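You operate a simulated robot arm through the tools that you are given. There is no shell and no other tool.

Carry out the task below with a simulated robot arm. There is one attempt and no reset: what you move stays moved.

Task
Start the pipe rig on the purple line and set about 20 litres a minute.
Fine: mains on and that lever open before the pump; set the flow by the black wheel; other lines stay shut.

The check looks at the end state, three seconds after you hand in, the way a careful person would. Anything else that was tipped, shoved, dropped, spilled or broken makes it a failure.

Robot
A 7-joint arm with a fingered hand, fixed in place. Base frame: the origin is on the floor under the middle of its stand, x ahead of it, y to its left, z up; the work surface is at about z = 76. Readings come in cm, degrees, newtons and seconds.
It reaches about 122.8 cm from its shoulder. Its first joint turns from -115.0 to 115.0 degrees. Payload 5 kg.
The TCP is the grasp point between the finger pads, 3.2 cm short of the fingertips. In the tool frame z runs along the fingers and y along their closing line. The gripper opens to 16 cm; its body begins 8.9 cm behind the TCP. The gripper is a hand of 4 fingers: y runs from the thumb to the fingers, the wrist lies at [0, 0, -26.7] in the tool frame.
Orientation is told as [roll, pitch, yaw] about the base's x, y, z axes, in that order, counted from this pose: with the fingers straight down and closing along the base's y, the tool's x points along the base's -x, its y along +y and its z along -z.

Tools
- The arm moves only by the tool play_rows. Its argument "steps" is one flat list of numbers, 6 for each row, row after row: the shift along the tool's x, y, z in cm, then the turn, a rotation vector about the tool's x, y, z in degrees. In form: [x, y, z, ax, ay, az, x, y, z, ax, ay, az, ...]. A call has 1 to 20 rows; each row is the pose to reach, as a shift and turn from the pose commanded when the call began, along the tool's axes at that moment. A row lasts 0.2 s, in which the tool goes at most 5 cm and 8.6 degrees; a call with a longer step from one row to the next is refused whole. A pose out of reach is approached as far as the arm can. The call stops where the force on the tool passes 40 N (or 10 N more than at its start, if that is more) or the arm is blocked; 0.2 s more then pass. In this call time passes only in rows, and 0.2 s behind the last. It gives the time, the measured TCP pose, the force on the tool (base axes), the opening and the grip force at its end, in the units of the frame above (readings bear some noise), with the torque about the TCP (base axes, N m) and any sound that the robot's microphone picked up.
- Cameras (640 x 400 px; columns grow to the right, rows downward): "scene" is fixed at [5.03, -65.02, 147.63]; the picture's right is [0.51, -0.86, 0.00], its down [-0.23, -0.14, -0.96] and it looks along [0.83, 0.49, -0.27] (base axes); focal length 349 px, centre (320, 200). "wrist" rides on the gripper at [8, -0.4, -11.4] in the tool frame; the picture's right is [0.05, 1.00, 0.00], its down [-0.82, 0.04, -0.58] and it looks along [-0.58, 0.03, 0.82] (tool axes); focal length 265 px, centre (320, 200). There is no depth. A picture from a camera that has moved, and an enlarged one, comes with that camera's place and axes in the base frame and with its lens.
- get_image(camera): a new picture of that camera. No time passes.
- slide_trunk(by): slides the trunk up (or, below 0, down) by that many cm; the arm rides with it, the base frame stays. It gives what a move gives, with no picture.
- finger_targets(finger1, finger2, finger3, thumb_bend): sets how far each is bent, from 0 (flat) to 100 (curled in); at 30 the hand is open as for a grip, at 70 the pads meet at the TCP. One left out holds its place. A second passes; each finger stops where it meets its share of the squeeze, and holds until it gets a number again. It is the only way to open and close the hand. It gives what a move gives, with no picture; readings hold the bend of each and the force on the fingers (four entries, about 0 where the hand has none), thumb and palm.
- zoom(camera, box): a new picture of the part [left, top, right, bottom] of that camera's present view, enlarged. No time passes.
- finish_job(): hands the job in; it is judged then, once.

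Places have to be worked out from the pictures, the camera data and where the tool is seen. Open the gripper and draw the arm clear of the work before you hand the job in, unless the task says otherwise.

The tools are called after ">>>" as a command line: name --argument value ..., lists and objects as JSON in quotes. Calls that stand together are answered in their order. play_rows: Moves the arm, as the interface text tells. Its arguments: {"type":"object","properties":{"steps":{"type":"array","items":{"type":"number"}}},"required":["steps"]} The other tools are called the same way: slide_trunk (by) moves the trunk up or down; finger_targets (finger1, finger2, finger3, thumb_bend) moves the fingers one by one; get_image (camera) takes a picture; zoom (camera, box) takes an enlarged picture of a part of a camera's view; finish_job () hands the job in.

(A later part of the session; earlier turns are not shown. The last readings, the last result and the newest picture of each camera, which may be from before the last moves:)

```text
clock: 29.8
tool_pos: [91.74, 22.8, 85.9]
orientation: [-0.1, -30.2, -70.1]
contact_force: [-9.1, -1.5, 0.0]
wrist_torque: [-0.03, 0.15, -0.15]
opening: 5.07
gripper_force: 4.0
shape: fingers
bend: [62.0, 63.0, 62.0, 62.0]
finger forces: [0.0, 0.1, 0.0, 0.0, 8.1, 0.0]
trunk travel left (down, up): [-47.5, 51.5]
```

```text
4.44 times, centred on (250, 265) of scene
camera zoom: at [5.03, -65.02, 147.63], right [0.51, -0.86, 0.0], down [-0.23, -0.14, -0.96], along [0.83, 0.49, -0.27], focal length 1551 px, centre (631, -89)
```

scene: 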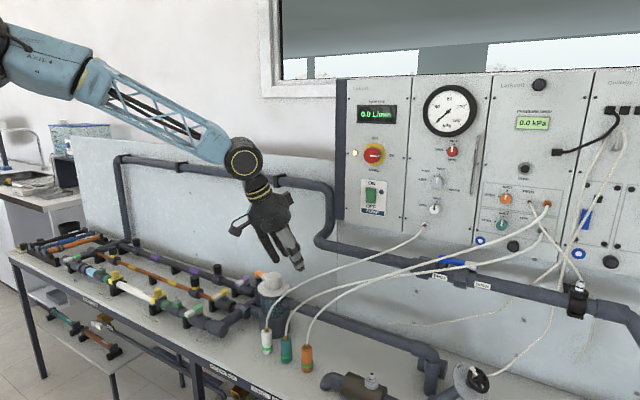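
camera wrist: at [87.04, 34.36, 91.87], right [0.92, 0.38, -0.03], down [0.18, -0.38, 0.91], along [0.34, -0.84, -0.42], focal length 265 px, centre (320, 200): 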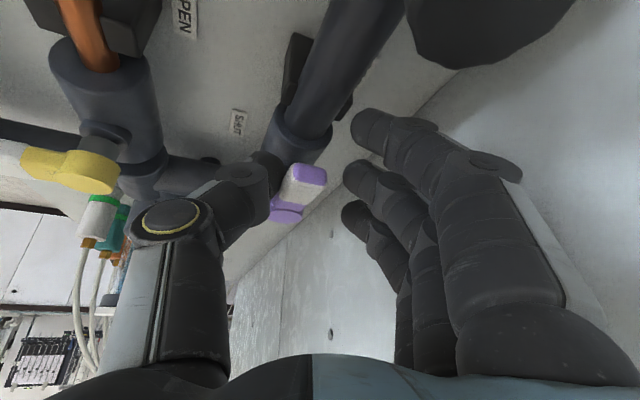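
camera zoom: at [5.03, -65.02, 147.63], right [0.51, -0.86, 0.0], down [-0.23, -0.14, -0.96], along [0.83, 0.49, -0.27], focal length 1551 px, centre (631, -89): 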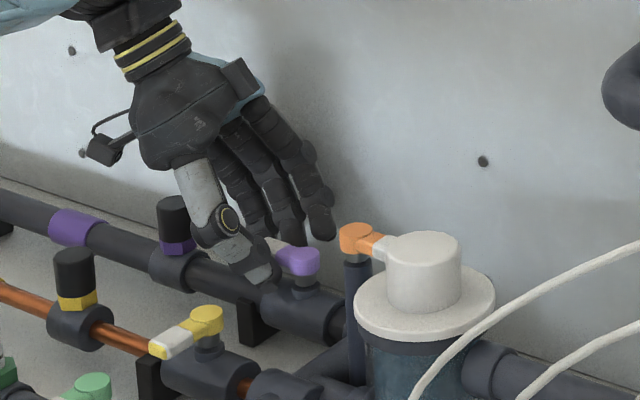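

Thumb force rose to 8 N with the lever looking parallel to the pipe, probably at its stop. A small extra push will confirm.

>>> play_rows --steps '[0, 0.3, 0, 0, 0, 0, 0, 0.6, 0, 0, 0, 0]'

>>> zoom --camera "wrist" --box '[200, 80, 400, 240]'

```text
clock: 30.4
tool_pos: [92.11, 23.03, 86.03]
orientation: [0.0, -30.1, -69.9]
contact_force: [-15.4, -0.2, 3.9]
wrist_torque: [-0.07, 0.35, -0.37]
opening: 5.51
gripper_force: 6.4
shape: fingers
bend: [62.0, 63.0, 62.0, 61.0]
finger forces: [0.0, 0.1, 0.0, 0.0, 13.2, 0.0]
trunk travel left (down, up): [-47.5, 51.5]
```

```text
2.50 times, centred on (300, 160) of wrist
camera zoom: at [87.55, 34.55, 91.88], right [0.92, 0.38, -0.03], down [0.18, -0.38, 0.91], along [0.34, -0.84, -0.42], focal length 664 px, centre (370, 300)
```

zoom: 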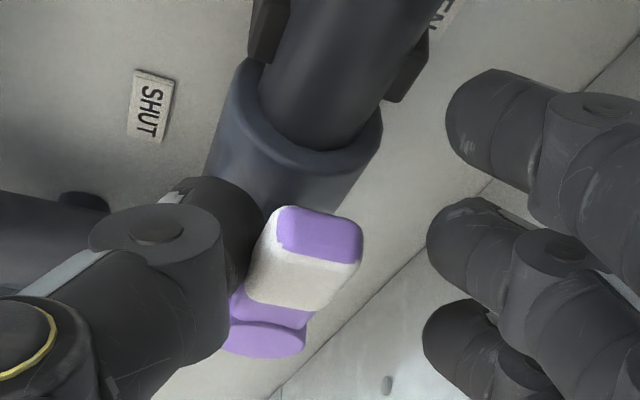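

The lever is firmly against its stop (13 N, no more movement), with tip ≈ (90.8, 24) in line with the pipe. Backing off the thumb, then withdrawing up along the tool axis.

>>> play_rows --steps '[0, -0.8, 0, 0, 0, 0, 0, -1.5, 0, 0, 0, 0, 0, -1.5, -3, 0, 0, 0, 0, -1.5, -7, 0, 0, 0, 0, -1.5, -11, 0, 0, 0, 0, -1.5, -15, 0, 0, 0, 0, -1.5, -19, 0, 0, 0]'

>>> get_image --camera "wrist"

>>> zoom --camera "scene" --box '[170, 220, 330, 340]'

```text
clock: 32.0
tool_pos: [87.36, 31.34, 102.32]
orientation: [0.0, -30.2, -70.0]
contact_force: [-0.3, 0.3, 0.3]
wrist_torque: [0.01, -0.04, 0.04]
opening: 4.31
gripper_force: 0.0
shape: fingers
bend: [62.0, 63.0, 62.0, 64.0]
finger forces: [0.0, 0.0, 0.0, 0.1, 0.1, 0.1]
trunk travel left (down, up): [-47.5, 51.5]
```

```text
taken
camera wrist: at [82.86, 42.97, 108.2], right [0.92, 0.38, -0.03], down [0.18, -0.38, 0.91], along [0.34, -0.84, -0.42], focal length 265 px, centre (320, 200)
```

wrist: 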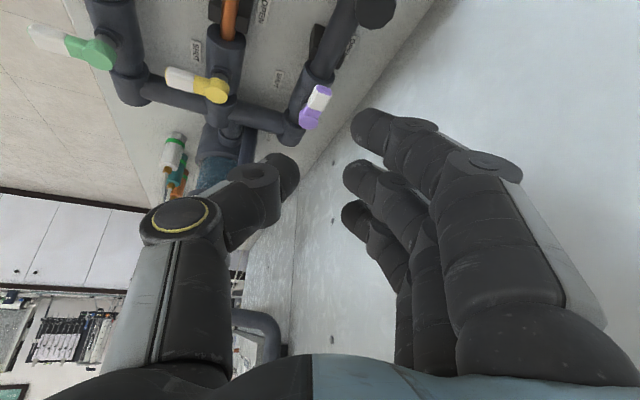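

```text
3.33 times, centred on (250, 280) of scene
camera zoom: at [5.03, -65.02, 147.63], right [0.51, -0.86, 0.0], down [-0.23, -0.14, -0.96], along [0.83, 0.49, -0.27], focal length 1163 px, centre (553, -67)
```

zoom: 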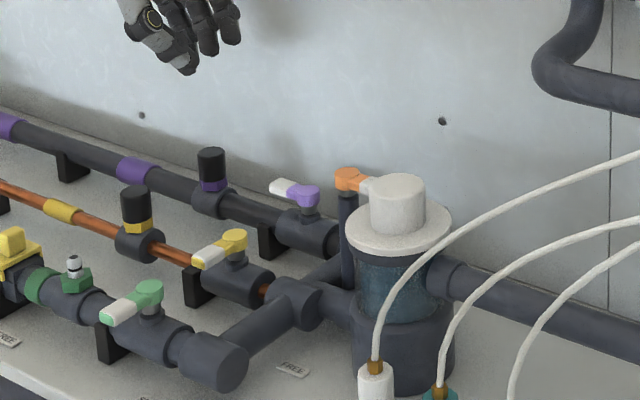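

Purple lever now lies along its pipe (OPEN), the neighbours are untouched. Next I go for the pump rocker, first returning via the known clear pose (70, 18, 118).

>>> play_rows --steps '[-1.35, -2.1, -1.03, -3.5, 0, -6.06, -2.7, -4.2, -2.06, -7, 0, -12.1, -4.05, -6.3, -3.1, -10.5, 0, -18.2, -5.4, -8.4, -4.1, -14, 0, -24.2, -6.75, -10.5, -5.2, -17.5, 0, -30.3, -8.1, -12.5, -6.2, -21, 0, -36.4, -9.45, -14.6, -7.2, -24.5, 0, -42.4, -10.8, -16.7, -8.2, -28, 0, -48.5, -12.15, -18.8, -9.3, -31.5, 0, -54.5, -13.5, -20.9, -10.3, -35, 0, -60.6]'

```text
clock: 34.2
tool_pos: [70.22, 18.08, 118.16]
orientation: [-0.1, -30.0, 0.1]
contact_force: [-0.3, -1.2, 0.3]
wrist_torque: [0.02, 0.02, -0.02]
opening: 4.33
gripper_force: 0.1
shape: fingers
bend: [62.0, 63.0, 62.0, 64.0]
finger forces: [0.0, 0.1, 0.1, 0.0, 0.0, 0.0]
trunk travel left (down, up): [-47.5, 51.5]
```

Now sliding toward the panel side at (68, -15, 126) while raising the hand to 60° pitch.

>>> play_rows --steps '[-0.26, -4.1, -1, 0, -3.75, 0, -0.5, -8.25, -2, 0, -7.5, 0, -0.8, -12.4, -3, 0, -11.25, 0, -1.05, -16.5, -4, 0, -15, 0, -1.3, -20.6, -5, 0, -18.75, 0, -1.6, -24.8, -6, 0, -22.5, 0, -1.85, -28.9, -7, 0, -26.25, 0, -2.1, -33, -8, 0, -30, 0]'

```text
clock: 36.0
tool_pos: [67.88, -15.09, 126.11]
orientation: [-0.2, -60.0, 0.2]
contact_force: [-0.5, -0.5, 0.5]
wrist_torque: [-0.02, 0.01, -0.01]
opening: 4.31
gripper_force: 0.1
shape: fingers
bend: [62.0, 63.0, 62.0, 64.0]
finger forces: [0.1, 0.0, 0.0, 0.1, 0.1, 0.1]
trunk travel left (down, up): [-47.5, 51.5]
```

Good. Now to (76, -28.8, 123.5) with fingers straight forward, then form a single-finger poker (fingers 1 and 3 curled).

>>> play_rows --steps '[-0.36, -2.74, 1.66, 0, -6, 0, -0.72, -5.5, 3.3, 0, -12, 0, -1.1, -8.2, 5, 0, -18, 0, -1.45, -11, 6.6, 0, -24, 0, -1.8, -13.7, 8.3, 0, -30, 0]'

>>> finger_targets --finger1 100 --finger2 66 --finger3 100 --thumb_bend 66

>>> get_image --camera "wrist"

>>> zoom --camera "scene" --box '[290, 130, 450, 250]'

```text
clock: 37.2
tool_pos: [76.0, -28.96, 123.27]
orientation: [-178.7, -89.8, 178.6]
contact_force: [-0.5, -0.7, -0.6]
wrist_torque: [0.02, -0.05, 0.14]
opening: 4.31
gripper_force: 0.0
shape: fingers
bend: [62.0, 63.0, 62.0, 64.0]
finger forces: [0.1, 0.0, 0.0, 0.1, 0.1, 0.0]
trunk travel left (down, up): [-47.5, 51.5]
```

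```text
clock: 38.2
tool_pos: [76.08, -28.58, 123.37]
orientation: [-101.8, -89.9, 101.8]
contact_force: [-1.0, 0.0, -0.1]
wrist_torque: [0.01, 0.02, 0.03]
opening: 5.2
gripper_force: 0.1
shape: fingers
bend: [100.0, 66.0, 100.0, 66.0]
finger forces: [0.0, 0.0, 0.0, 0.1, 0.1, 0.1]
trunk travel left (down, up): [-47.5, 51.5]
```

```text
taken
camera wrist: at [64.73, -29.06, 115.51], right [0.0, 1.0, -0.05], down [-0.58, 0.04, 0.81], along [0.82, 0.03, 0.58], focal length 265 px, centre (320, 200)
```

wrist: 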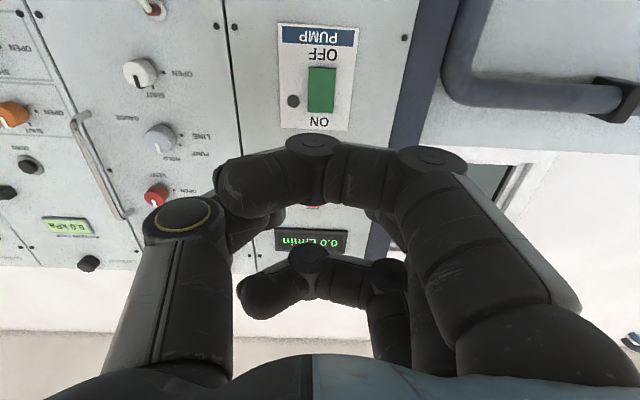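

```text
3.33 times, centred on (370, 190) of scene
camera zoom: at [5.03, -65.02, 147.63], right [0.51, -0.86, 0.0], down [-0.23, -0.14, -0.96], along [0.83, 0.49, -0.27], focal length 1163 px, centre (153, 233)
```

zoom: 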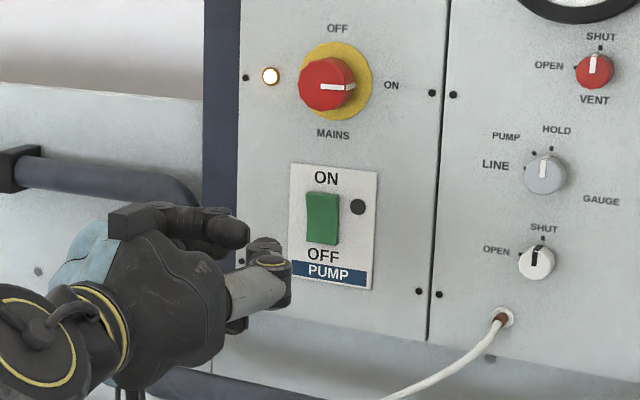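

Rocker spans z≈119.8–124.6 at y≈-28.6; the ON end is on top. I'll pinch finger 2 and thumb together as a poker and move in to just short of the rocker's upper half.

>>> finger_targets --finger2 70 --thumb_bend 70

>>> play_rows --steps '[-0.2, 0, 3.5, 0, 0, 0, -0.4, 0, 7, 0, 0, 0, -0.5, 0, 10.5, 0, 0, 0]'

>>> get_image --camera "wrist"

>>> zoom --camera "scene" --box '[320, 150, 440, 240]'

```text
clock: 39.2
tool_pos: [75.99, -28.57, 123.35]
orientation: [-100.8, -89.8, 100.7]
contact_force: [-0.2, -0.4, -0.3]
wrist_torque: [0.02, -0.01, -0.01]
opening: 5.03
gripper_force: 0.0
shape: fingers
bend: [100.0, 70.0, 100.0, 70.0]
finger forces: [0.0, 0.1, 0.0, 0.0, 0.0, 0.0]
trunk travel left (down, up): [-47.5, 51.5]
```

```text
clock: 40.0
tool_pos: [86.9, -28.69, 124.11]
orientation: [-85.9, -89.8, 86.0]
contact_force: [0.6, -0.2, -0.1]
wrist_torque: [0.01, 0.03, 0.02]
opening: 5.03
gripper_force: 0.0
shape: fingers
bend: [100.0, 70.0, 100.0, 70.0]
finger forces: [0.0, 0.1, 0.1, 0.0, 0.0, 0.0]
trunk travel left (down, up): [-47.5, 51.5]
```

```text
taken
camera wrist: at [75.51, -29.22, 116.21], right [0.0, 1.0, -0.05], down [-0.58, 0.04, 0.82], along [0.82, 0.03, 0.58], focal length 265 px, centre (320, 200)
```

wrist: 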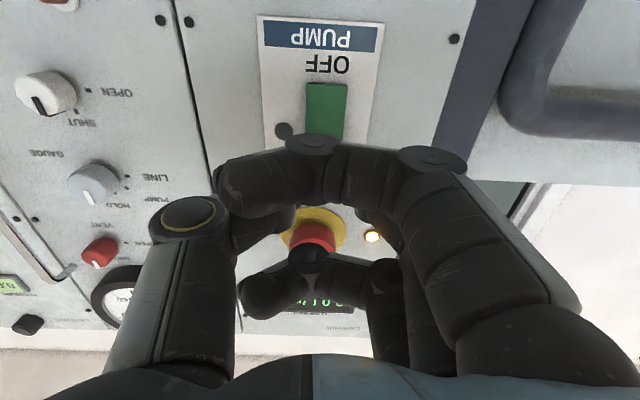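

```text
4.44 times, centred on (380, 195) of scene
camera zoom: at [5.03, -65.02, 147.63], right [0.51, -0.86, 0.0], down [-0.23, -0.14, -0.96], along [0.83, 0.49, -0.27], focal length 1551 px, centre (53, 222)
```

zoom: 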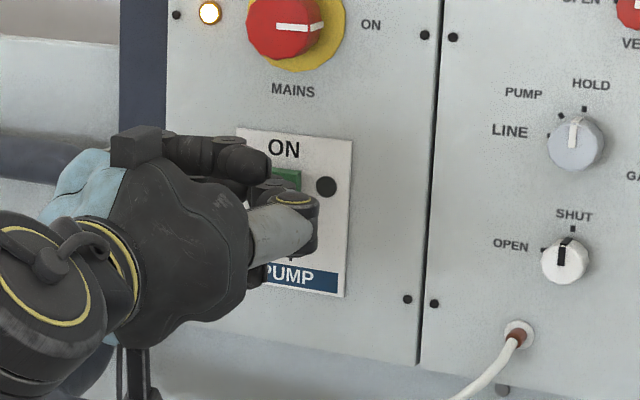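

Tips are at about x=90, over the rocker's upper half. Easing in with small steps and watching force and sound.

>>> play_rows --steps '[0.15, 0, 1, 0, 0, 0, 0.3, 0, 1.8, 0, 0, 0, 0.3, 0, 2.4, 0, 0, 0]'

>>> zoom --camera "scene" --box '[320, 150, 440, 240]'

```text
clock: 40.8
tool_pos: [88.99, -28.7, 123.83]
orientation: [-102.0, -89.9, 101.9]
contact_force: [1.2, -0.1, 0.7]
wrist_torque: [0.01, 0.04, 0.0]
opening: 5.05
gripper_force: 0.1
shape: fingers
bend: [100.0, 70.0, 100.0, 70.0]
finger forces: [0.1, 0.0, 0.0, 0.1, 0.0, 0.1]
trunk travel left (down, up): [-47.5, 51.5]
```

```text
4.44 times, centred on (380, 195) of scene
camera zoom: at [5.03, -65.02, 147.63], right [0.51, -0.86, 0.0], down [-0.23, -0.14, -0.96], along [0.83, 0.49, -0.27], focal length 1551 px, centre (53, 222)
```

zoom: 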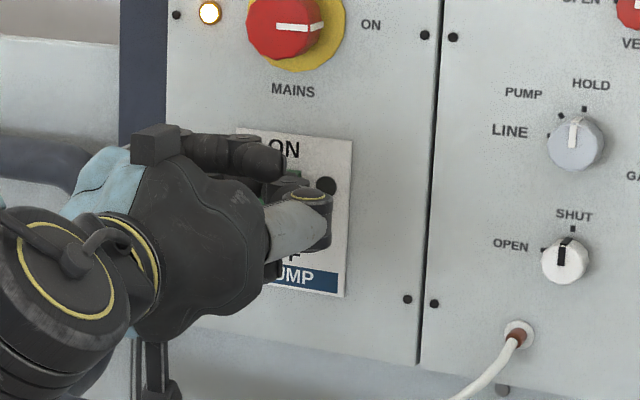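

No contact yet at x=89 (tips ≈92.2). Continuing in small steps.

>>> play_rows --steps '[0, 0, 0.5, 0, 0, 0, 0, 0, 1.0, 0, 0, 0, 0, 0, 1.4, 0, 0, 0]'

>>> zoom --camera "scene" --box '[320, 90, 440, 240]'

```text
clock: 41.6
tool_pos: [90.38, -28.8, 123.8]
orientation: [-104.4, -89.9, 104.4]
contact_force: [-0.7, 0.3, 0.6]
wrist_torque: [-0.02, -0.03, -0.01]
opening: 5.04
gripper_force: 0.5
shape: fingers
bend: [100.0, 70.0, 100.0, 70.0]
finger forces: [0.0, 0.9, 0.1, 0.0, 0.0, 0.0]
trunk travel left (down, up): [-47.5, 51.5]
```

```text
2.67 times, centred on (380, 165) of scene
camera zoom: at [5.03, -65.02, 147.63], right [0.51, -0.86, 0.0], down [-0.23, -0.14, -0.96], along [0.83, 0.49, -0.27], focal length 930 px, centre (160, 293)
```

zoom: 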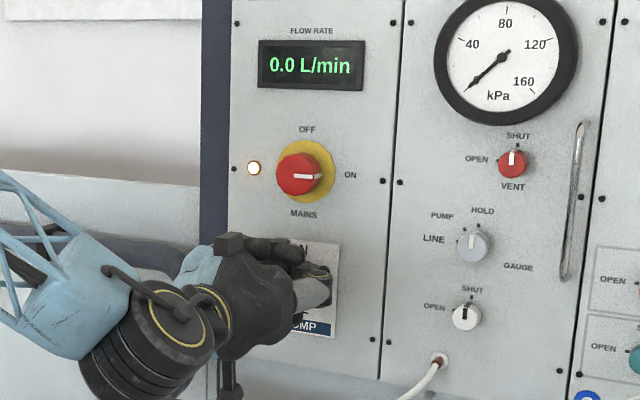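

Finger 2 just started touching (0.9 N). Pressing further in small increments.

>>> play_rows --steps '[0, 0, 0.4, 0, 0, 0, 0, 0, 0.8, 0, 0, 0]'

>>> zoom --camera "scene" --box '[320, 90, 440, 240]'

```text
clock: 42.2
tool_pos: [91.03, -28.67, 123.92]
orientation: [-116.6, -89.9, 116.6]
contact_force: [-26.6, 4.9, -2.3]
wrist_torque: [0.02, 0.18, 0.28]
opening: 5.03
gripper_force: 13.9
shape: fingers
bend: [100.0, 72.0, 100.0, 70.0]
finger forces: [0.1, 23.6, 0.1, 0.0, 4.6, 0.1]
trunk travel left (down, up): [-47.5, 51.5]
heard: click
```

```text
2.67 times, centred on (380, 165) of scene
camera zoom: at [5.03, -65.02, 147.63], right [0.51, -0.86, 0.0], down [-0.23, -0.14, -0.96], along [0.83, 0.49, -0.27], focal length 930 px, centre (160, 293)
```

zoom: 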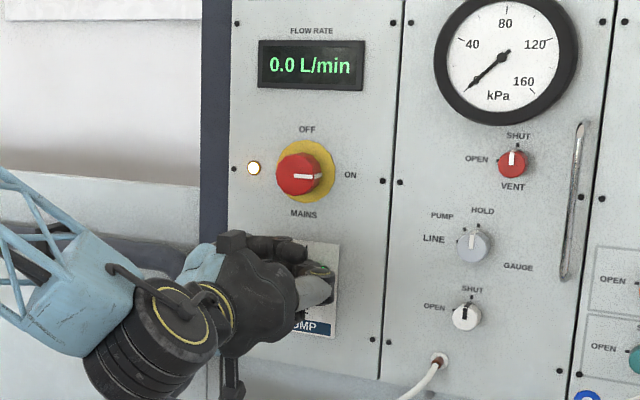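

A click was heard: the rocker flipped. Withdrawing straight back and checking the display.

>>> play_rows --steps '[0, 0, -1.5, 0, 0, 0, 0, 0, -4, 0, 0, 0, 0, 0, -8, 0, 0, 0, 0, 0, -12, 0, 0, 0, 0, 0, -16, 0, 0, 0, 0, 0, -18, 0, 0, 0]'

>>> get_image --camera "scene"

>>> zoom --camera "scene" --box '[330, 80, 490, 240]'

```text
clock: 43.6
tool_pos: [73.46, -28.59, 123.92]
orientation: [-107.8, -89.9, 107.6]
contact_force: [-0.9, -0.6, 0.0]
wrist_torque: [0.02, 0.01, 0.0]
opening: 5.07
gripper_force: 0.0
shape: fingers
bend: [100.0, 70.0, 100.0, 70.0]
finger forces: [0.0, 0.0, 0.0, 0.0, 0.0, 0.0]
trunk travel left (down, up): [-47.5, 51.5]
```

```text
taken
```

scene: 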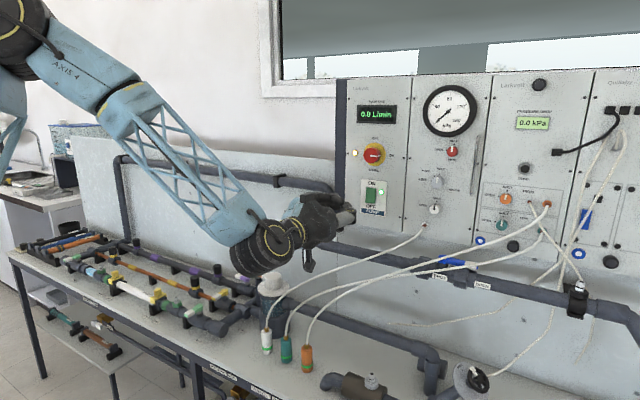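

```text
2.50 times, centred on (410, 160) of scene
camera zoom: at [5.03, -65.02, 147.63], right [0.51, -0.86, 0.0], down [-0.23, -0.14, -0.96], along [0.83, 0.49, -0.27], focal length 872 px, centre (95, 300)
```

zoom: 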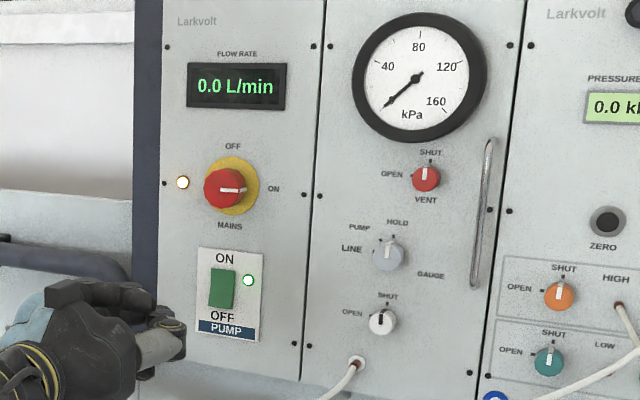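

The pump lamp is green and flow reads 0.0, so the black wheel must still be shut. Now I'll study the wheel closely.

>>> zoom --camera "scene" --box '[445, 355, 509, 400]'

>>> finger_targets --finger1 50 --finger2 50 --finger3 50 --thumb_bend 50

```text
8.89 times, centred on (477, 378) of scene
camera zoom: at [5.03, -65.02, 147.63], right [0.51, -0.86, 0.0], down [-0.23, -0.14, -0.96], along [0.83, 0.49, -0.27], focal length 3101 px, centre (-1076, -1378)
```

zoom: 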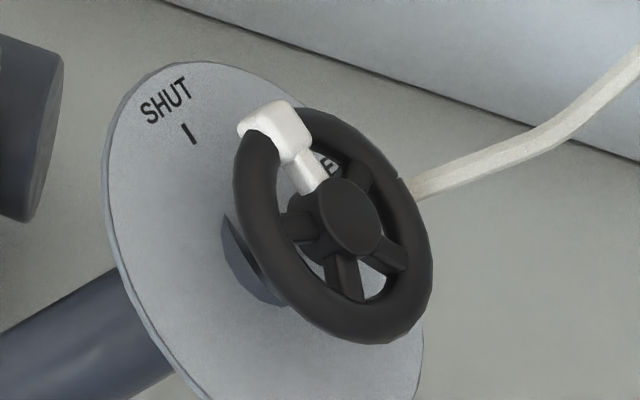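

```text
clock: 44.6
tool_pos: [73.56, -28.64, 123.86]
orientation: [-100.6, -89.9, 100.6]
contact_force: [0.2, -0.5, -0.5]
wrist_torque: [0.0, 0.03, 0.01]
opening: 9.03
gripper_force: 0.0
shape: fingers
bend: [50.0, 50.0, 50.0, 50.0]
finger forces: [0.0, 0.1, 0.0, 0.0, 0.0, 0.0]
trunk travel left (down, up): [-47.5, 51.5]
```

The tab on the wheel lines up with the SHUT mark, so it is shut. A white tube seems to end near the wheel, so I'll zoom further around there before planning the approach.

>>> zoom --camera "scene" --box '[420, 290, 600, 400]'

>>> zoom --camera "scene" --box '[400, 190, 600, 330]'

>>> zoom --camera "wrist" --box '[0, 0, 320, 200]'

```text
3.56 times, centred on (510, 345) of scene
camera zoom: at [5.03, -65.02, 147.63], right [0.51, -0.86, 0.0], down [-0.23, -0.14, -0.96], along [0.83, 0.49, -0.27], focal length 1240 px, centre (-356, -316)
```

zoom: 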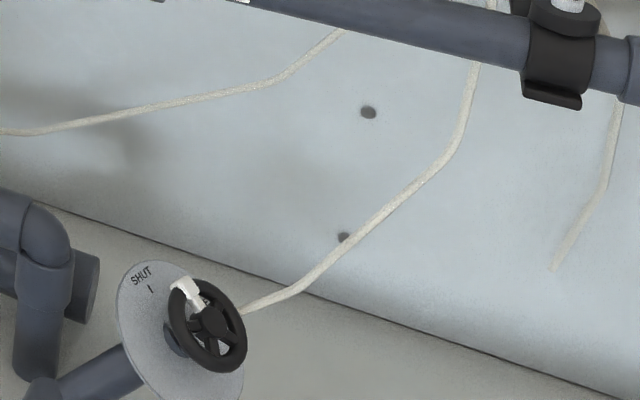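

```text
2.86 times, centred on (500, 260) of scene
camera zoom: at [5.03, -65.02, 147.63], right [0.51, -0.86, 0.0], down [-0.23, -0.14, -0.96], along [0.83, 0.49, -0.27], focal length 997 px, centre (-194, 29)
```

zoom: 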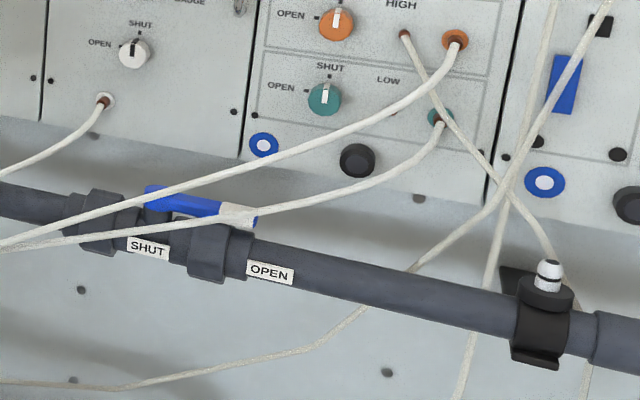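

```text
2.00 times, centred on (160, 100) of wrist
camera zoom: at [62.16, -29.23, 115.9], right [0.0, 1.0, -0.05], down [-0.58, 0.04, 0.81], along [0.82, 0.03, 0.58], focal length 531 px, centre (640, 400)
```

zoom: 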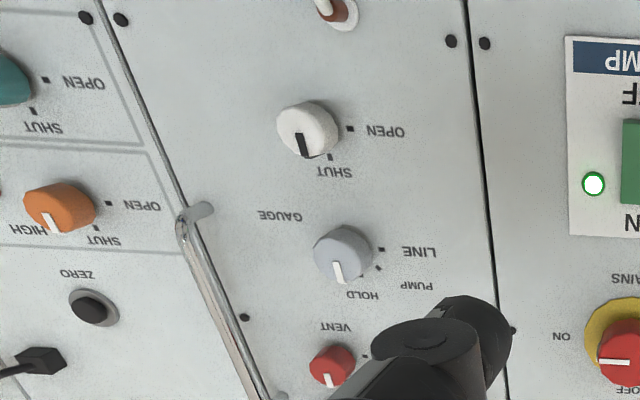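

The loose tube ends near the wheel's +x side, so I want a close look before touching. I'll swing the hand toward (64, -68, 114), tilted to point down and +y along my rough estimate of the wheel axis.

>>> play_rows --steps '[0.9, -3.6, -0.9, -2.9, 6.6, 2.2, 1.8, -7.2, -1.7, -5.7, 13.1, 4.4, 2.7, -10.7, -2.6, -8.6, 19.7, 6.6, 3.6, -14.3, -3.5, -11.5, 26.3, 8.8, 4.5, -17.9, -4.3, -14.3, 32.9, 11, 5.4, -21.5, -5.2, -17.2, 39.4, 13.1]'

>>> get_image --camera "scene"

>>> get_image --camera "wrist"

```text
clock: 46.0
tool_pos: [68.23, -50.04, 118.43]
orientation: [27.4, -48.6, -9.5]
contact_force: [0.4, 0.2, -0.1]
wrist_torque: [0.02, 0.0, 0.03]
opening: 9.09
gripper_force: 0.0
shape: fingers
bend: [50.0, 50.0, 50.0, 50.0]
finger forces: [0.0, 0.0, 0.0, 0.1, 0.0, 0.0]
trunk travel left (down, up): [-47.5, 51.5]
```

```text
taken
```

scene: 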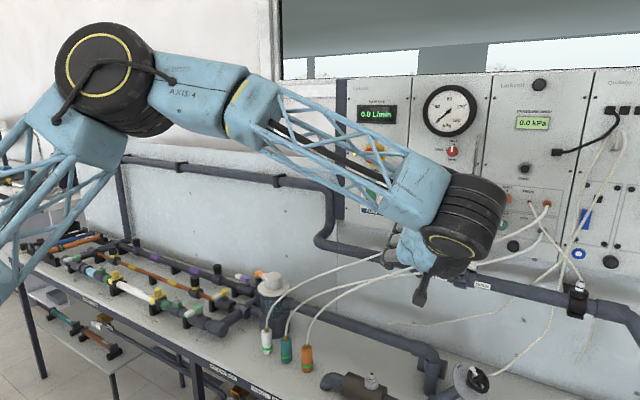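

```text
taken
camera wrist: at [54.78, -53.63, 119.09], right [-0.23, 0.94, 0.27], down [0.1, -0.25, 0.96], along [0.97, 0.25, -0.04], focal length 265 px, centre (320, 200)
```

wrist: 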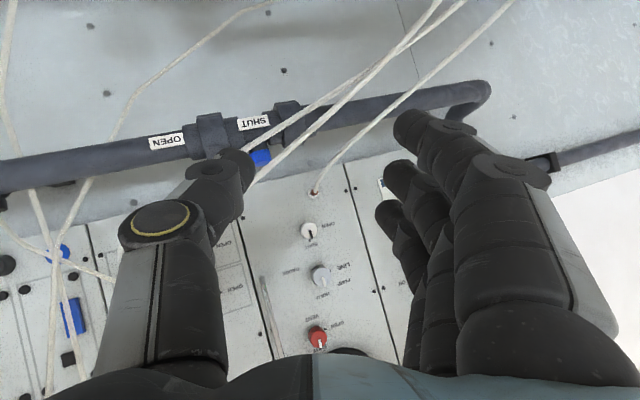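

Pose is fine so far; the two tubes pass well to +x of here. Continuing to (64, -68, 114) with the rest of the tilt.

>>> play_rows --steps '[0.8, -3.5, -1.3, -2.9, 6.6, 2.2, 1.6, -6.9, -2.7, -5.7, 13.2, 4.4, 2.4, -10.4, -4, -8.6, 19.7, 6.6, 3.3, -13.8, -5.4, -11.4, 26.3, 8.8, 4.1, -17.3, -6.7, -14.3, 32.9, 11]'

>>> get_image --camera "scene"

>>> get_image --camera "wrist"

```text
clock: 47.2
tool_pos: [62.11, -62.29, 112.58]
orientation: [34.9, -18.1, -1.0]
contact_force: [-1.7, 1.4, 1.1]
wrist_torque: [-0.17, -0.17, -0.15]
opening: 9.09
gripper_force: 0.0
shape: fingers
bend: [50.0, 50.0, 50.0, 50.0]
finger forces: [0.1, 0.0, 0.0, 0.0, 0.1, 0.1]
out of reach, approached as far as the arm can: row 4, 5
trunk travel left (down, up): [-47.5, 51.5]
```

```text
taken
```

scene: 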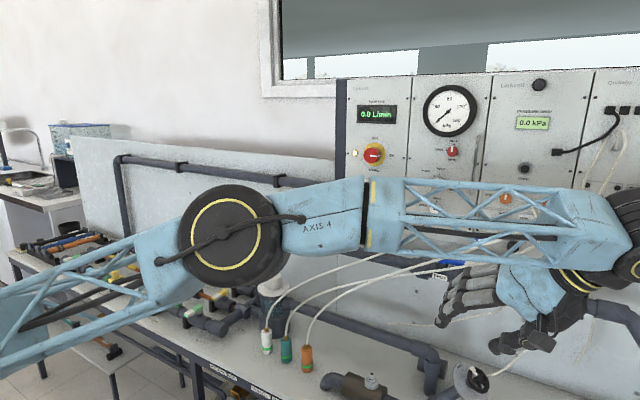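

```text
taken
camera wrist: at [51.69, -69.03, 118.74], right [-0.21, 0.82, 0.53], down [0.61, -0.31, 0.73], along [0.76, 0.48, -0.44], focal length 265 px, centre (320, 200)
```

wrist: 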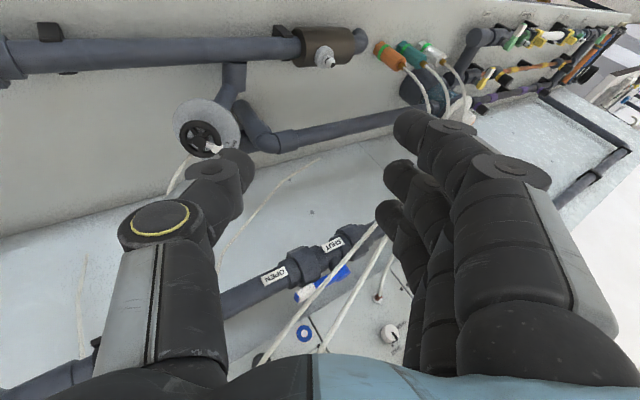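

The arm is almost straight here (shoulder is low), so raising the trunk again will help. First a close look at the wheel from this new view.

>>> zoom --camera "wrist" --box '[150, 80, 270, 210]'

>>> zoom --camera "wrist" --box '[170, 90, 250, 160]'

```text
3.08 times, centred on (210, 145) of wrist
camera zoom: at [51.69, -69.03, 118.74], right [-0.21, 0.82, 0.53], down [0.61, -0.31, 0.73], along [0.76, 0.48, -0.44], focal length 817 px, centre (658, 369)
```

zoom: 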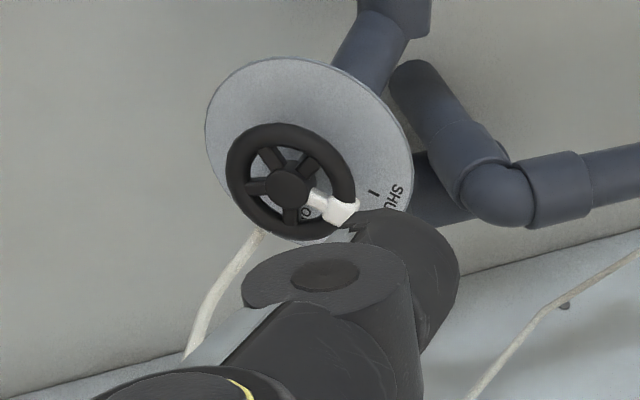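

```text
5.71 times, centred on (210, 125) of wrist
camera zoom: at [51.69, -69.03, 118.74], right [-0.21, 0.82, 0.53], down [0.61, -0.31, 0.73], along [0.76, 0.48, -0.44], focal length 1517 px, centre (949, 629)
```

zoom: 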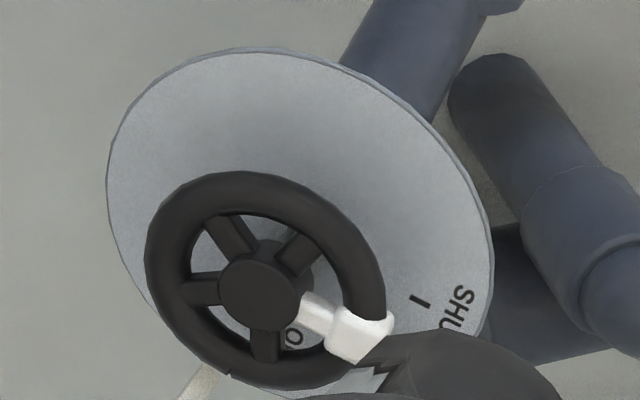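

From this view the wheel geometry is clear: hub ≈ (76.6, -63.1, 89.7), axis n ≈ (-0.15, -0.56, 0.81), rim ⌀≈5.3 cm, tab at 12 o'clock (SHUT), and OPEN printed near 3 o'clock. The reach limit means I approach ~25° off the axis; I'll move to a hover 12 cm above it with finger 2 heading for 1 o'clock and the thumb for 7 o'clock.

>>> play_rows --steps '[-0.67, -1.68, 1.42, 1.83, -2.46, 7.14, -1.33, -3.36, 2.84, 3.66, -4.9, 14.3, -2, -5.04, 4.26, 5.5, -7.4, 21.4, -2.67, -6.7, 5.7, 7.3, -9.8, 28.6, -3.34, -8.4, 7.1, 9.1, -12.3, 35.7, -4, -10.1, 8.5, 11, -14.7, 42.9, -4.67, -11.75, 9.95, 12.8, -17.2, 50]'

>>> get_image --camera "wrist"

>>> get_image --camera "scene"

```text
clock: 48.8
tool_pos: [71.44, -66.43, 99.33]
orientation: [32.3, -3.7, -52.9]
contact_force: [-0.1, 0.3, 0.6]
wrist_torque: [0.04, -0.01, 0.01]
opening: 9.13
gripper_force: 0.0
shape: fingers
bend: [50.0, 50.0, 50.0, 50.0]
finger forces: [0.1, 0.1, 0.0, 0.0, 0.0, 0.1]
trunk travel left (down, up): [-47.5, 51.5]
```

```text
taken
camera wrist: at [61.23, -63.67, 108.37], right [0.62, 0.58, 0.53], down [0.25, -0.79, 0.56], along [0.74, -0.22, -0.64], focal length 265 px, centre (320, 200)
```

wrist: 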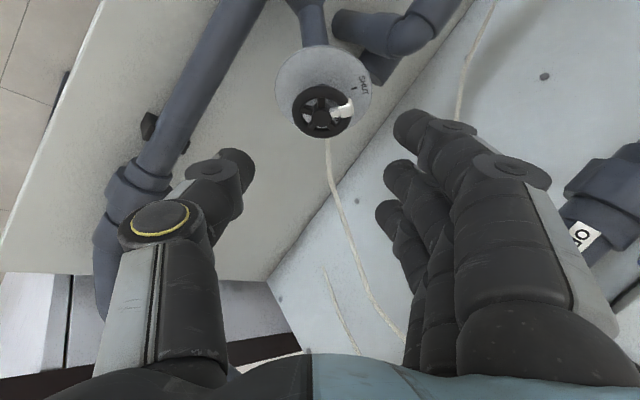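

```text
taken
```

scene: 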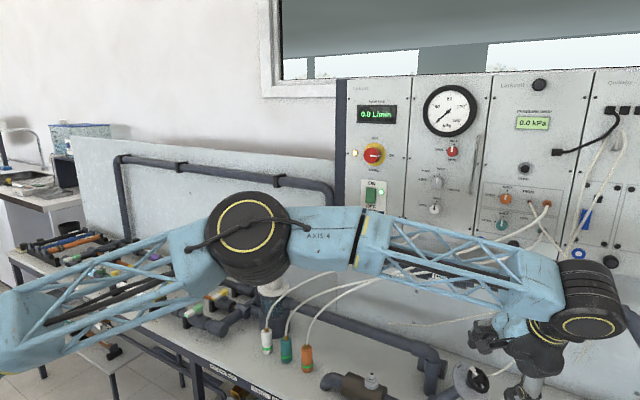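

Hover reached and the wheel is in good view, with the flow display visible to the scene camera. Zooming on the wheel.

>>> zoom --camera "wrist" --box '[260, 40, 400, 150]'

>>> zoom --camera "wrist" --box '[290, 75, 366, 145]'

```text
3.64 times, centred on (330, 95) of wrist
camera zoom: at [61.23, -63.67, 108.37], right [0.62, 0.58, 0.53], down [0.25, -0.79, 0.56], along [0.74, -0.22, -0.64], focal length 965 px, centre (284, 582)
```

zoom: 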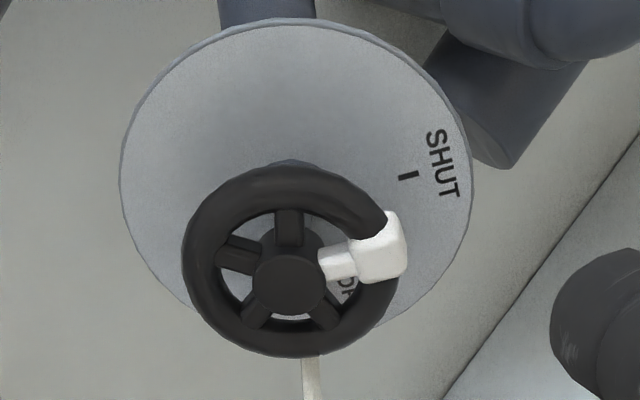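

```text
5.71 times, centred on (328, 110) of wrist
camera zoom: at [61.23, -63.67, 108.37], right [0.62, 0.58, 0.53], down [0.25, -0.79, 0.56], along [0.74, -0.22, -0.64], focal length 1517 px, centre (274, 714)
```

zoom: 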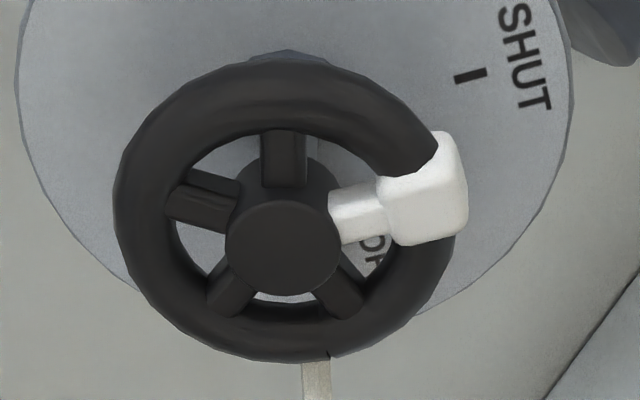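

The hub estimate is confirmed from this third view. I'll zoom in hard on the lettering seen through the spokes to learn the opening direction.

>>> zoom --camera "wrist" --box '[320, 100, 360, 130]'

>>> zoom --camera "scene" --box '[465, 360, 500, 390]'

```text
13.33 times, centred on (340, 115) of wrist
camera zoom: at [61.23, -63.67, 108.37], right [0.62, 0.58, 0.53], down [0.25, -0.79, 0.56], along [0.74, -0.22, -0.64], focal length 3539 px, centre (53, 1333)
```

zoom: 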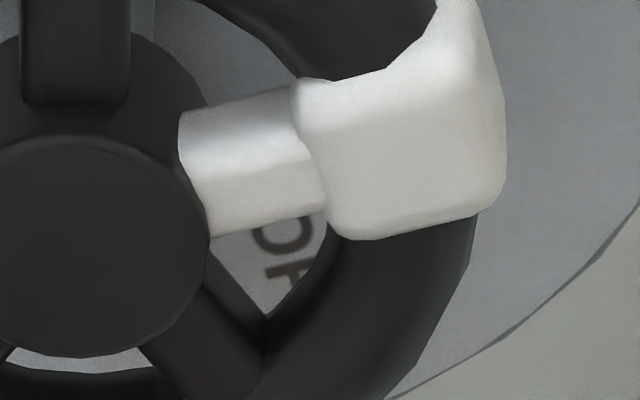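

```text
13.33 times, centred on (482, 375) of scene
camera zoom: at [5.03, -65.02, 147.63], right [0.51, -0.86, 0.0], down [-0.23, -0.14, -0.96], along [0.83, 0.49, -0.27], focal length 4652 px, centre (-1847, -2133)
```

zoom: 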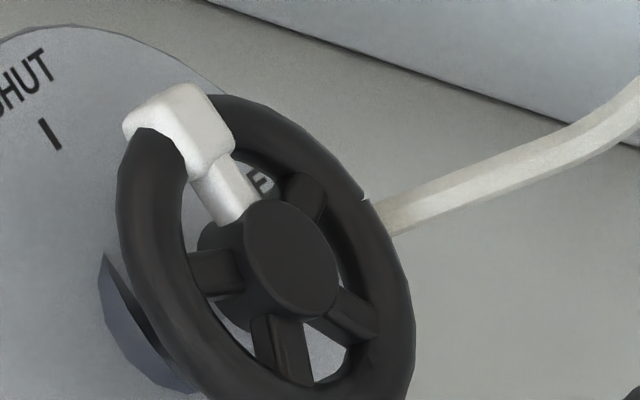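

The labels read upright with SHUT at 12 o'clock and OPEN at 3 o'clock, so I'd expect anticlockwise ~270° (or 90° clockwise); I'll test anticlockwise first. Descending 9 cm along the tool axis with the open hand around the wheel.

>>> play_rows --steps '[0.1, 0, 3, 0, 0, 0, 0.25, 0, 6, 0, 0, 0, 0.35, 0, 8, 0, 0, 0, 0.38, 0.04, 9.3, 0, 0, 0]'

>>> get_image --camera "wrist"

>>> zoom --camera "scene" --box '[400, 280, 592, 400]'

```text
clock: 49.8
tool_pos: [75.5, -63.59, 91.62]
orientation: [32.2, -3.8, -52.8]
contact_force: [0.1, 1.1, -0.1]
wrist_torque: [0.01, -0.01, -0.03]
opening: 9.1
gripper_force: 0.0
shape: fingers
bend: [50.0, 50.0, 50.0, 50.0]
finger forces: [0.0, 0.1, 0.0, 0.1, 0.0, 0.1]
trunk travel left (down, up): [-47.5, 51.5]
```

```text
taken
camera wrist: at [65.19, -60.76, 100.6], right [0.62, 0.58, 0.53], down [0.26, -0.78, 0.56], along [0.74, -0.21, -0.64], focal length 265 px, centre (320, 200)
```

wrist: 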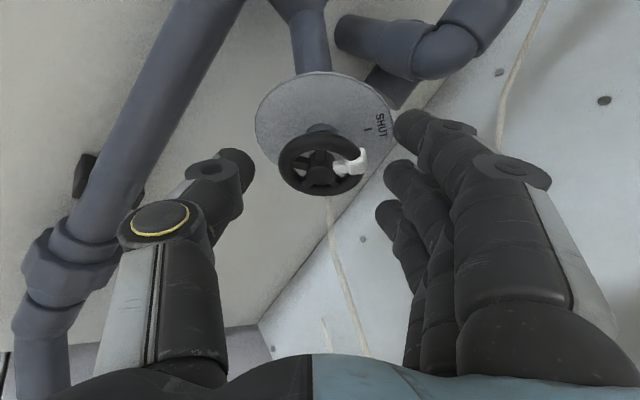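

```text
3.33 times, centred on (496, 340) of scene
camera zoom: at [5.03, -65.02, 147.63], right [0.51, -0.86, 0.0], down [-0.23, -0.14, -0.96], along [0.83, 0.49, -0.27], focal length 1163 px, centre (-267, -267)
```

zoom: 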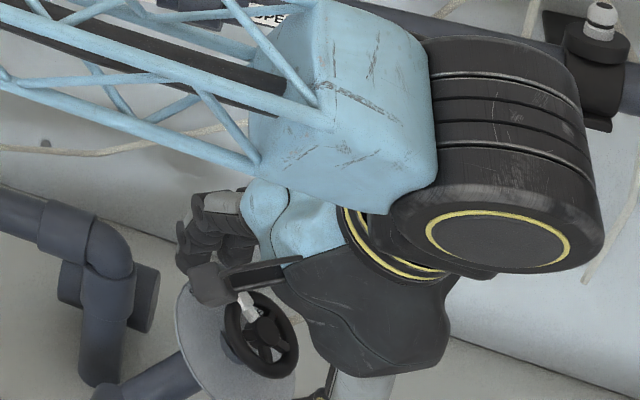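

Wheel is centred between thumb and fingers, hub about 2.2 cm ahead of the TCP. Advancing 1.3 cm more, then closing finger 2 and thumb on the rim.

>>> play_rows --steps '[0, 0, 0.7, 0, 0, 0, 0, 0, 1.3, 0, 0, 0]'

>>> finger_targets --finger1 53 --finger2 66 --finger3 53 --thumb_bend 66

>>> get_image --camera "wrist"

>>> zoom --camera "scene" --box '[330, 80, 490, 200]'

```text
clock: 50.4
tool_pos: [76.12, -63.27, 90.41]
orientation: [32.3, -3.8, -52.7]
contact_force: [0.6, -0.7, -0.3]
wrist_torque: [-0.03, -0.02, -0.04]
opening: 9.13
gripper_force: 0.0
shape: fingers
bend: [50.0, 50.0, 50.0, 50.0]
finger forces: [0.0, 0.1, 0.1, 0.0, 0.1, 0.1]
trunk travel left (down, up): [-47.5, 51.5]
```

```text
clock: 51.4
tool_pos: [76.14, -63.29, 90.46]
orientation: [32.2, -3.8, -52.6]
contact_force: [-1.3, -0.4, -6.8]
wrist_torque: [-0.05, 0.03, 0.0]
opening: 6.93
gripper_force: 10.5
shape: fingers
bend: [53.0, 58.0, 53.0, 62.0]
finger forces: [0.0, 8.3, 0.1, 0.0, 12.8, 0.0]
trunk travel left (down, up): [-47.5, 51.5]
```

```text
taken
camera wrist: at [65.82, -60.46, 99.4], right [0.62, 0.58, 0.53], down [0.26, -0.79, 0.56], along [0.74, -0.21, -0.64], focal length 265 px, centre (320, 200)
```

wrist: 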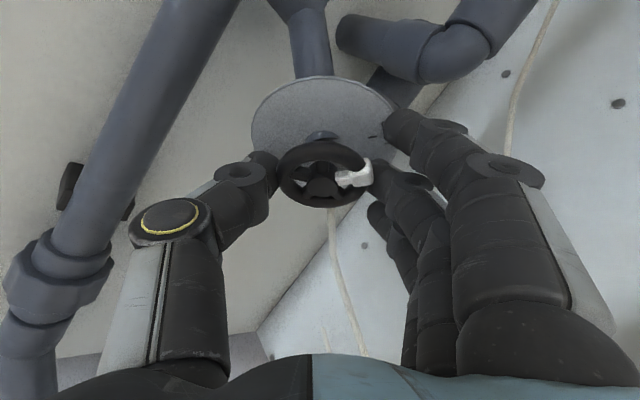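

```text
3.33 times, centred on (410, 140) of scene
camera zoom: at [5.03, -65.02, 147.63], right [0.51, -0.86, 0.0], down [-0.23, -0.14, -0.96], along [0.83, 0.49, -0.27], focal length 1163 px, centre (20, 400)
```

zoom: 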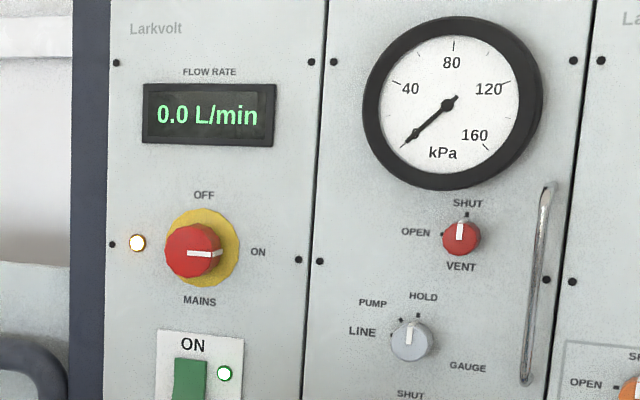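

Rim gripped (finger 2 8 N, thumb 13 N) with finger 2 beside the tab. Turning the hand anticlockwise 40° about its own axis and watching force and flow.

>>> play_rows --steps '[0, 0, 0, 0, 0, -5, 0, 0, 0, 0, 0, -10, 0, 0, 0, 0, 0, -16, 0, 0, 0, 0, 0, -22, 0, 0, 0, 0, 0, -28, 0, 0, 0, 0, 0, -34, 0, 0, 0, 0, 0, -40]'

>>> get_image --camera "wrist"

>>> zoom --camera "scene" --box '[330, 80, 490, 200]'

>>> zoom --camera "scene" --box '[430, 330, 526, 400]'

```text
clock: 53.0
tool_pos: [76.41, -63.22, 90.48]
orientation: [23.3, -23.1, -16.4]
contact_force: [4.3, 1.4, -7.3]
wrist_torque: [0.2, -0.02, 0.02]
opening: 6.81
gripper_force: 8.4
shape: fingers
bend: [53.0, 60.0, 53.0, 62.0]
finger forces: [0.0, 6.5, 0.0, 0.1, 10.4, 0.0]
trunk travel left (down, up): [-47.5, 51.5]
```

```text
taken
camera wrist: at [64.05, -64.85, 96.84], right [0.06, 0.94, 0.34], down [0.46, -0.33, 0.82], along [0.89, 0.11, -0.45], focal length 265 px, centre (320, 200)
```

wrist: 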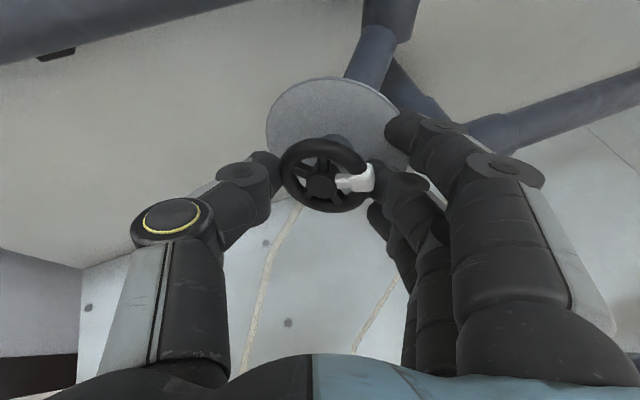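

```text
3.33 times, centred on (410, 140) of scene
camera zoom: at [5.03, -65.02, 147.63], right [0.51, -0.86, 0.0], down [-0.23, -0.14, -0.96], along [0.83, 0.49, -0.27], focal length 1163 px, centre (20, 400)
```

zoom: 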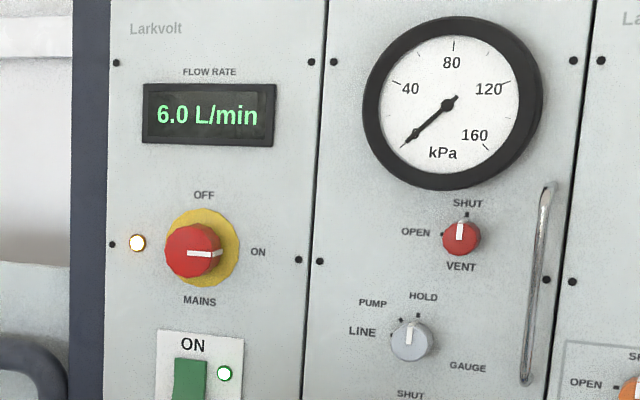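

```text
5.71 times, centred on (478, 365) of scene
camera zoom: at [5.03, -65.02, 147.63], right [0.51, -0.86, 0.0], down [-0.23, -0.14, -0.96], along [0.83, 0.49, -0.27], focal length 1994 px, centre (-583, -743)
```

zoom: 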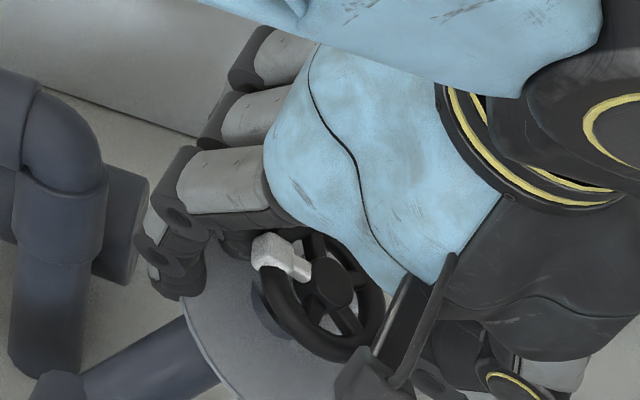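

Anticlockwise opens it: 6.0 L/min after ~40°. Turning a further 25°.

>>> play_rows --steps '[0, 0, 0, 0, 0, -6, 0, 0, 0, 0, 0, -12, 0, 0, 0, 0, 0, -18, 0, 0, 0, 0, 0, -25]'

>>> zoom --camera "scene" --box '[330, 80, 490, 200]'

>>> get_image --camera "wrist"

```text
clock: 54.0
tool_pos: [76.25, -63.3, 90.39]
orientation: [11.0, -30.5, 10.5]
contact_force: [8.3, 2.7, -6.3]
wrist_torque: [0.18, -0.02, -0.01]
opening: 6.74
gripper_force: 8.9
shape: fingers
bend: [53.0, 61.0, 53.0, 62.0]
finger forces: [0.0, 6.4, 0.0, 0.0, 10.5, 0.1]
trunk travel left (down, up): [-47.5, 51.5]
```

```text
3.33 times, centred on (410, 140) of scene
camera zoom: at [5.03, -65.02, 147.63], right [0.51, -0.86, 0.0], down [-0.23, -0.14, -0.96], along [0.83, 0.49, -0.27], focal length 1163 px, centre (20, 400)
```

zoom: 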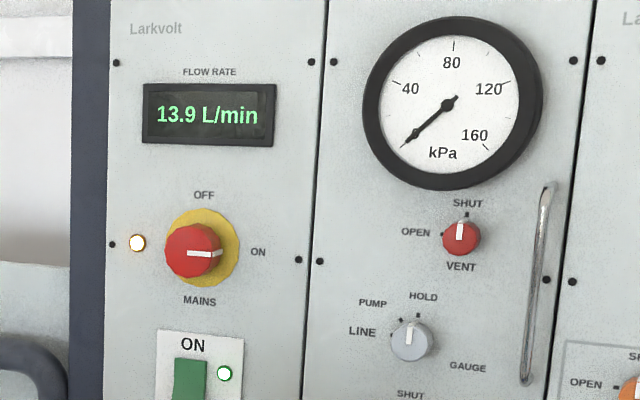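

```text
taken
camera wrist: at [64.52, -68.16, 95.95], right [-0.32, 0.94, 0.14], down [0.41, 0.01, 0.91], along [0.85, 0.35, -0.39], focal length 265 px, centre (320, 200)
```

wrist: 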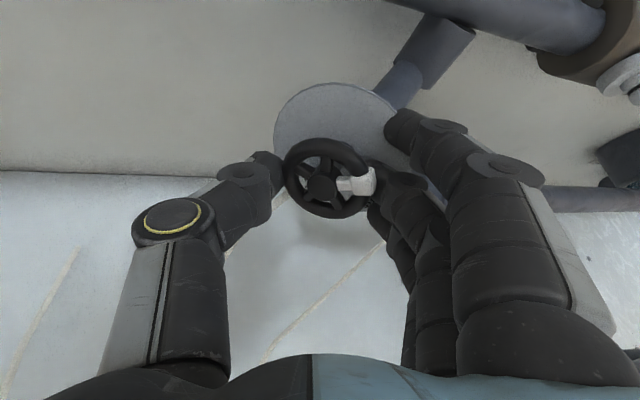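

13.9 L/min now. Letting a second pass to see whether the reading has settled.

>>> play_rows --steps '[0, 0, 0, 0, 0, 0, 0, 0, 0, 0, 0, 0, 0, 0, 0, 0, 0, 0, 0, 0, 0, 0, 0, 0, 0, 0, 0, 0, 0, 0, 0, 0, 0, 0, 0, 0, 0, 0, 0, 0, 0, 0]'

>>> zoom --camera "scene" --box '[330, 80, 490, 200]'

```text
clock: 55.6
tool_pos: [76.41, -63.34, 90.36]
orientation: [11.1, -30.5, 10.2]
contact_force: [9.5, 2.5, -6.9]
wrist_torque: [0.13, -0.05, 0.04]
opening: 6.74
gripper_force: 8.5
shape: fingers
bend: [53.0, 61.0, 53.0, 62.0]
finger forces: [0.1, 6.5, 0.0, 0.0, 10.8, 0.0]
trunk travel left (down, up): [-47.5, 51.5]
```

```text
3.33 times, centred on (410, 140) of scene
camera zoom: at [5.03, -65.02, 147.63], right [0.51, -0.86, 0.0], down [-0.23, -0.14, -0.96], along [0.83, 0.49, -0.27], focal length 1163 px, centre (20, 400)
```

zoom: 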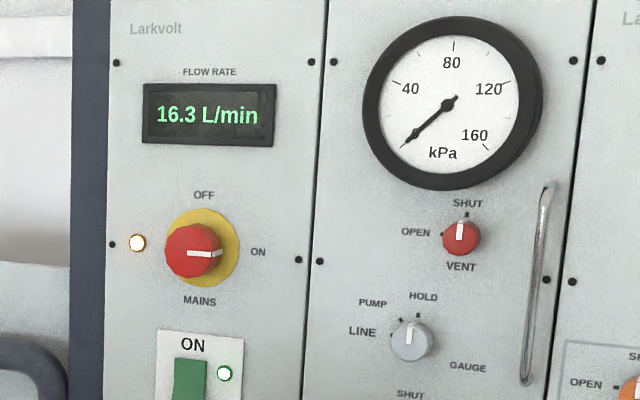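

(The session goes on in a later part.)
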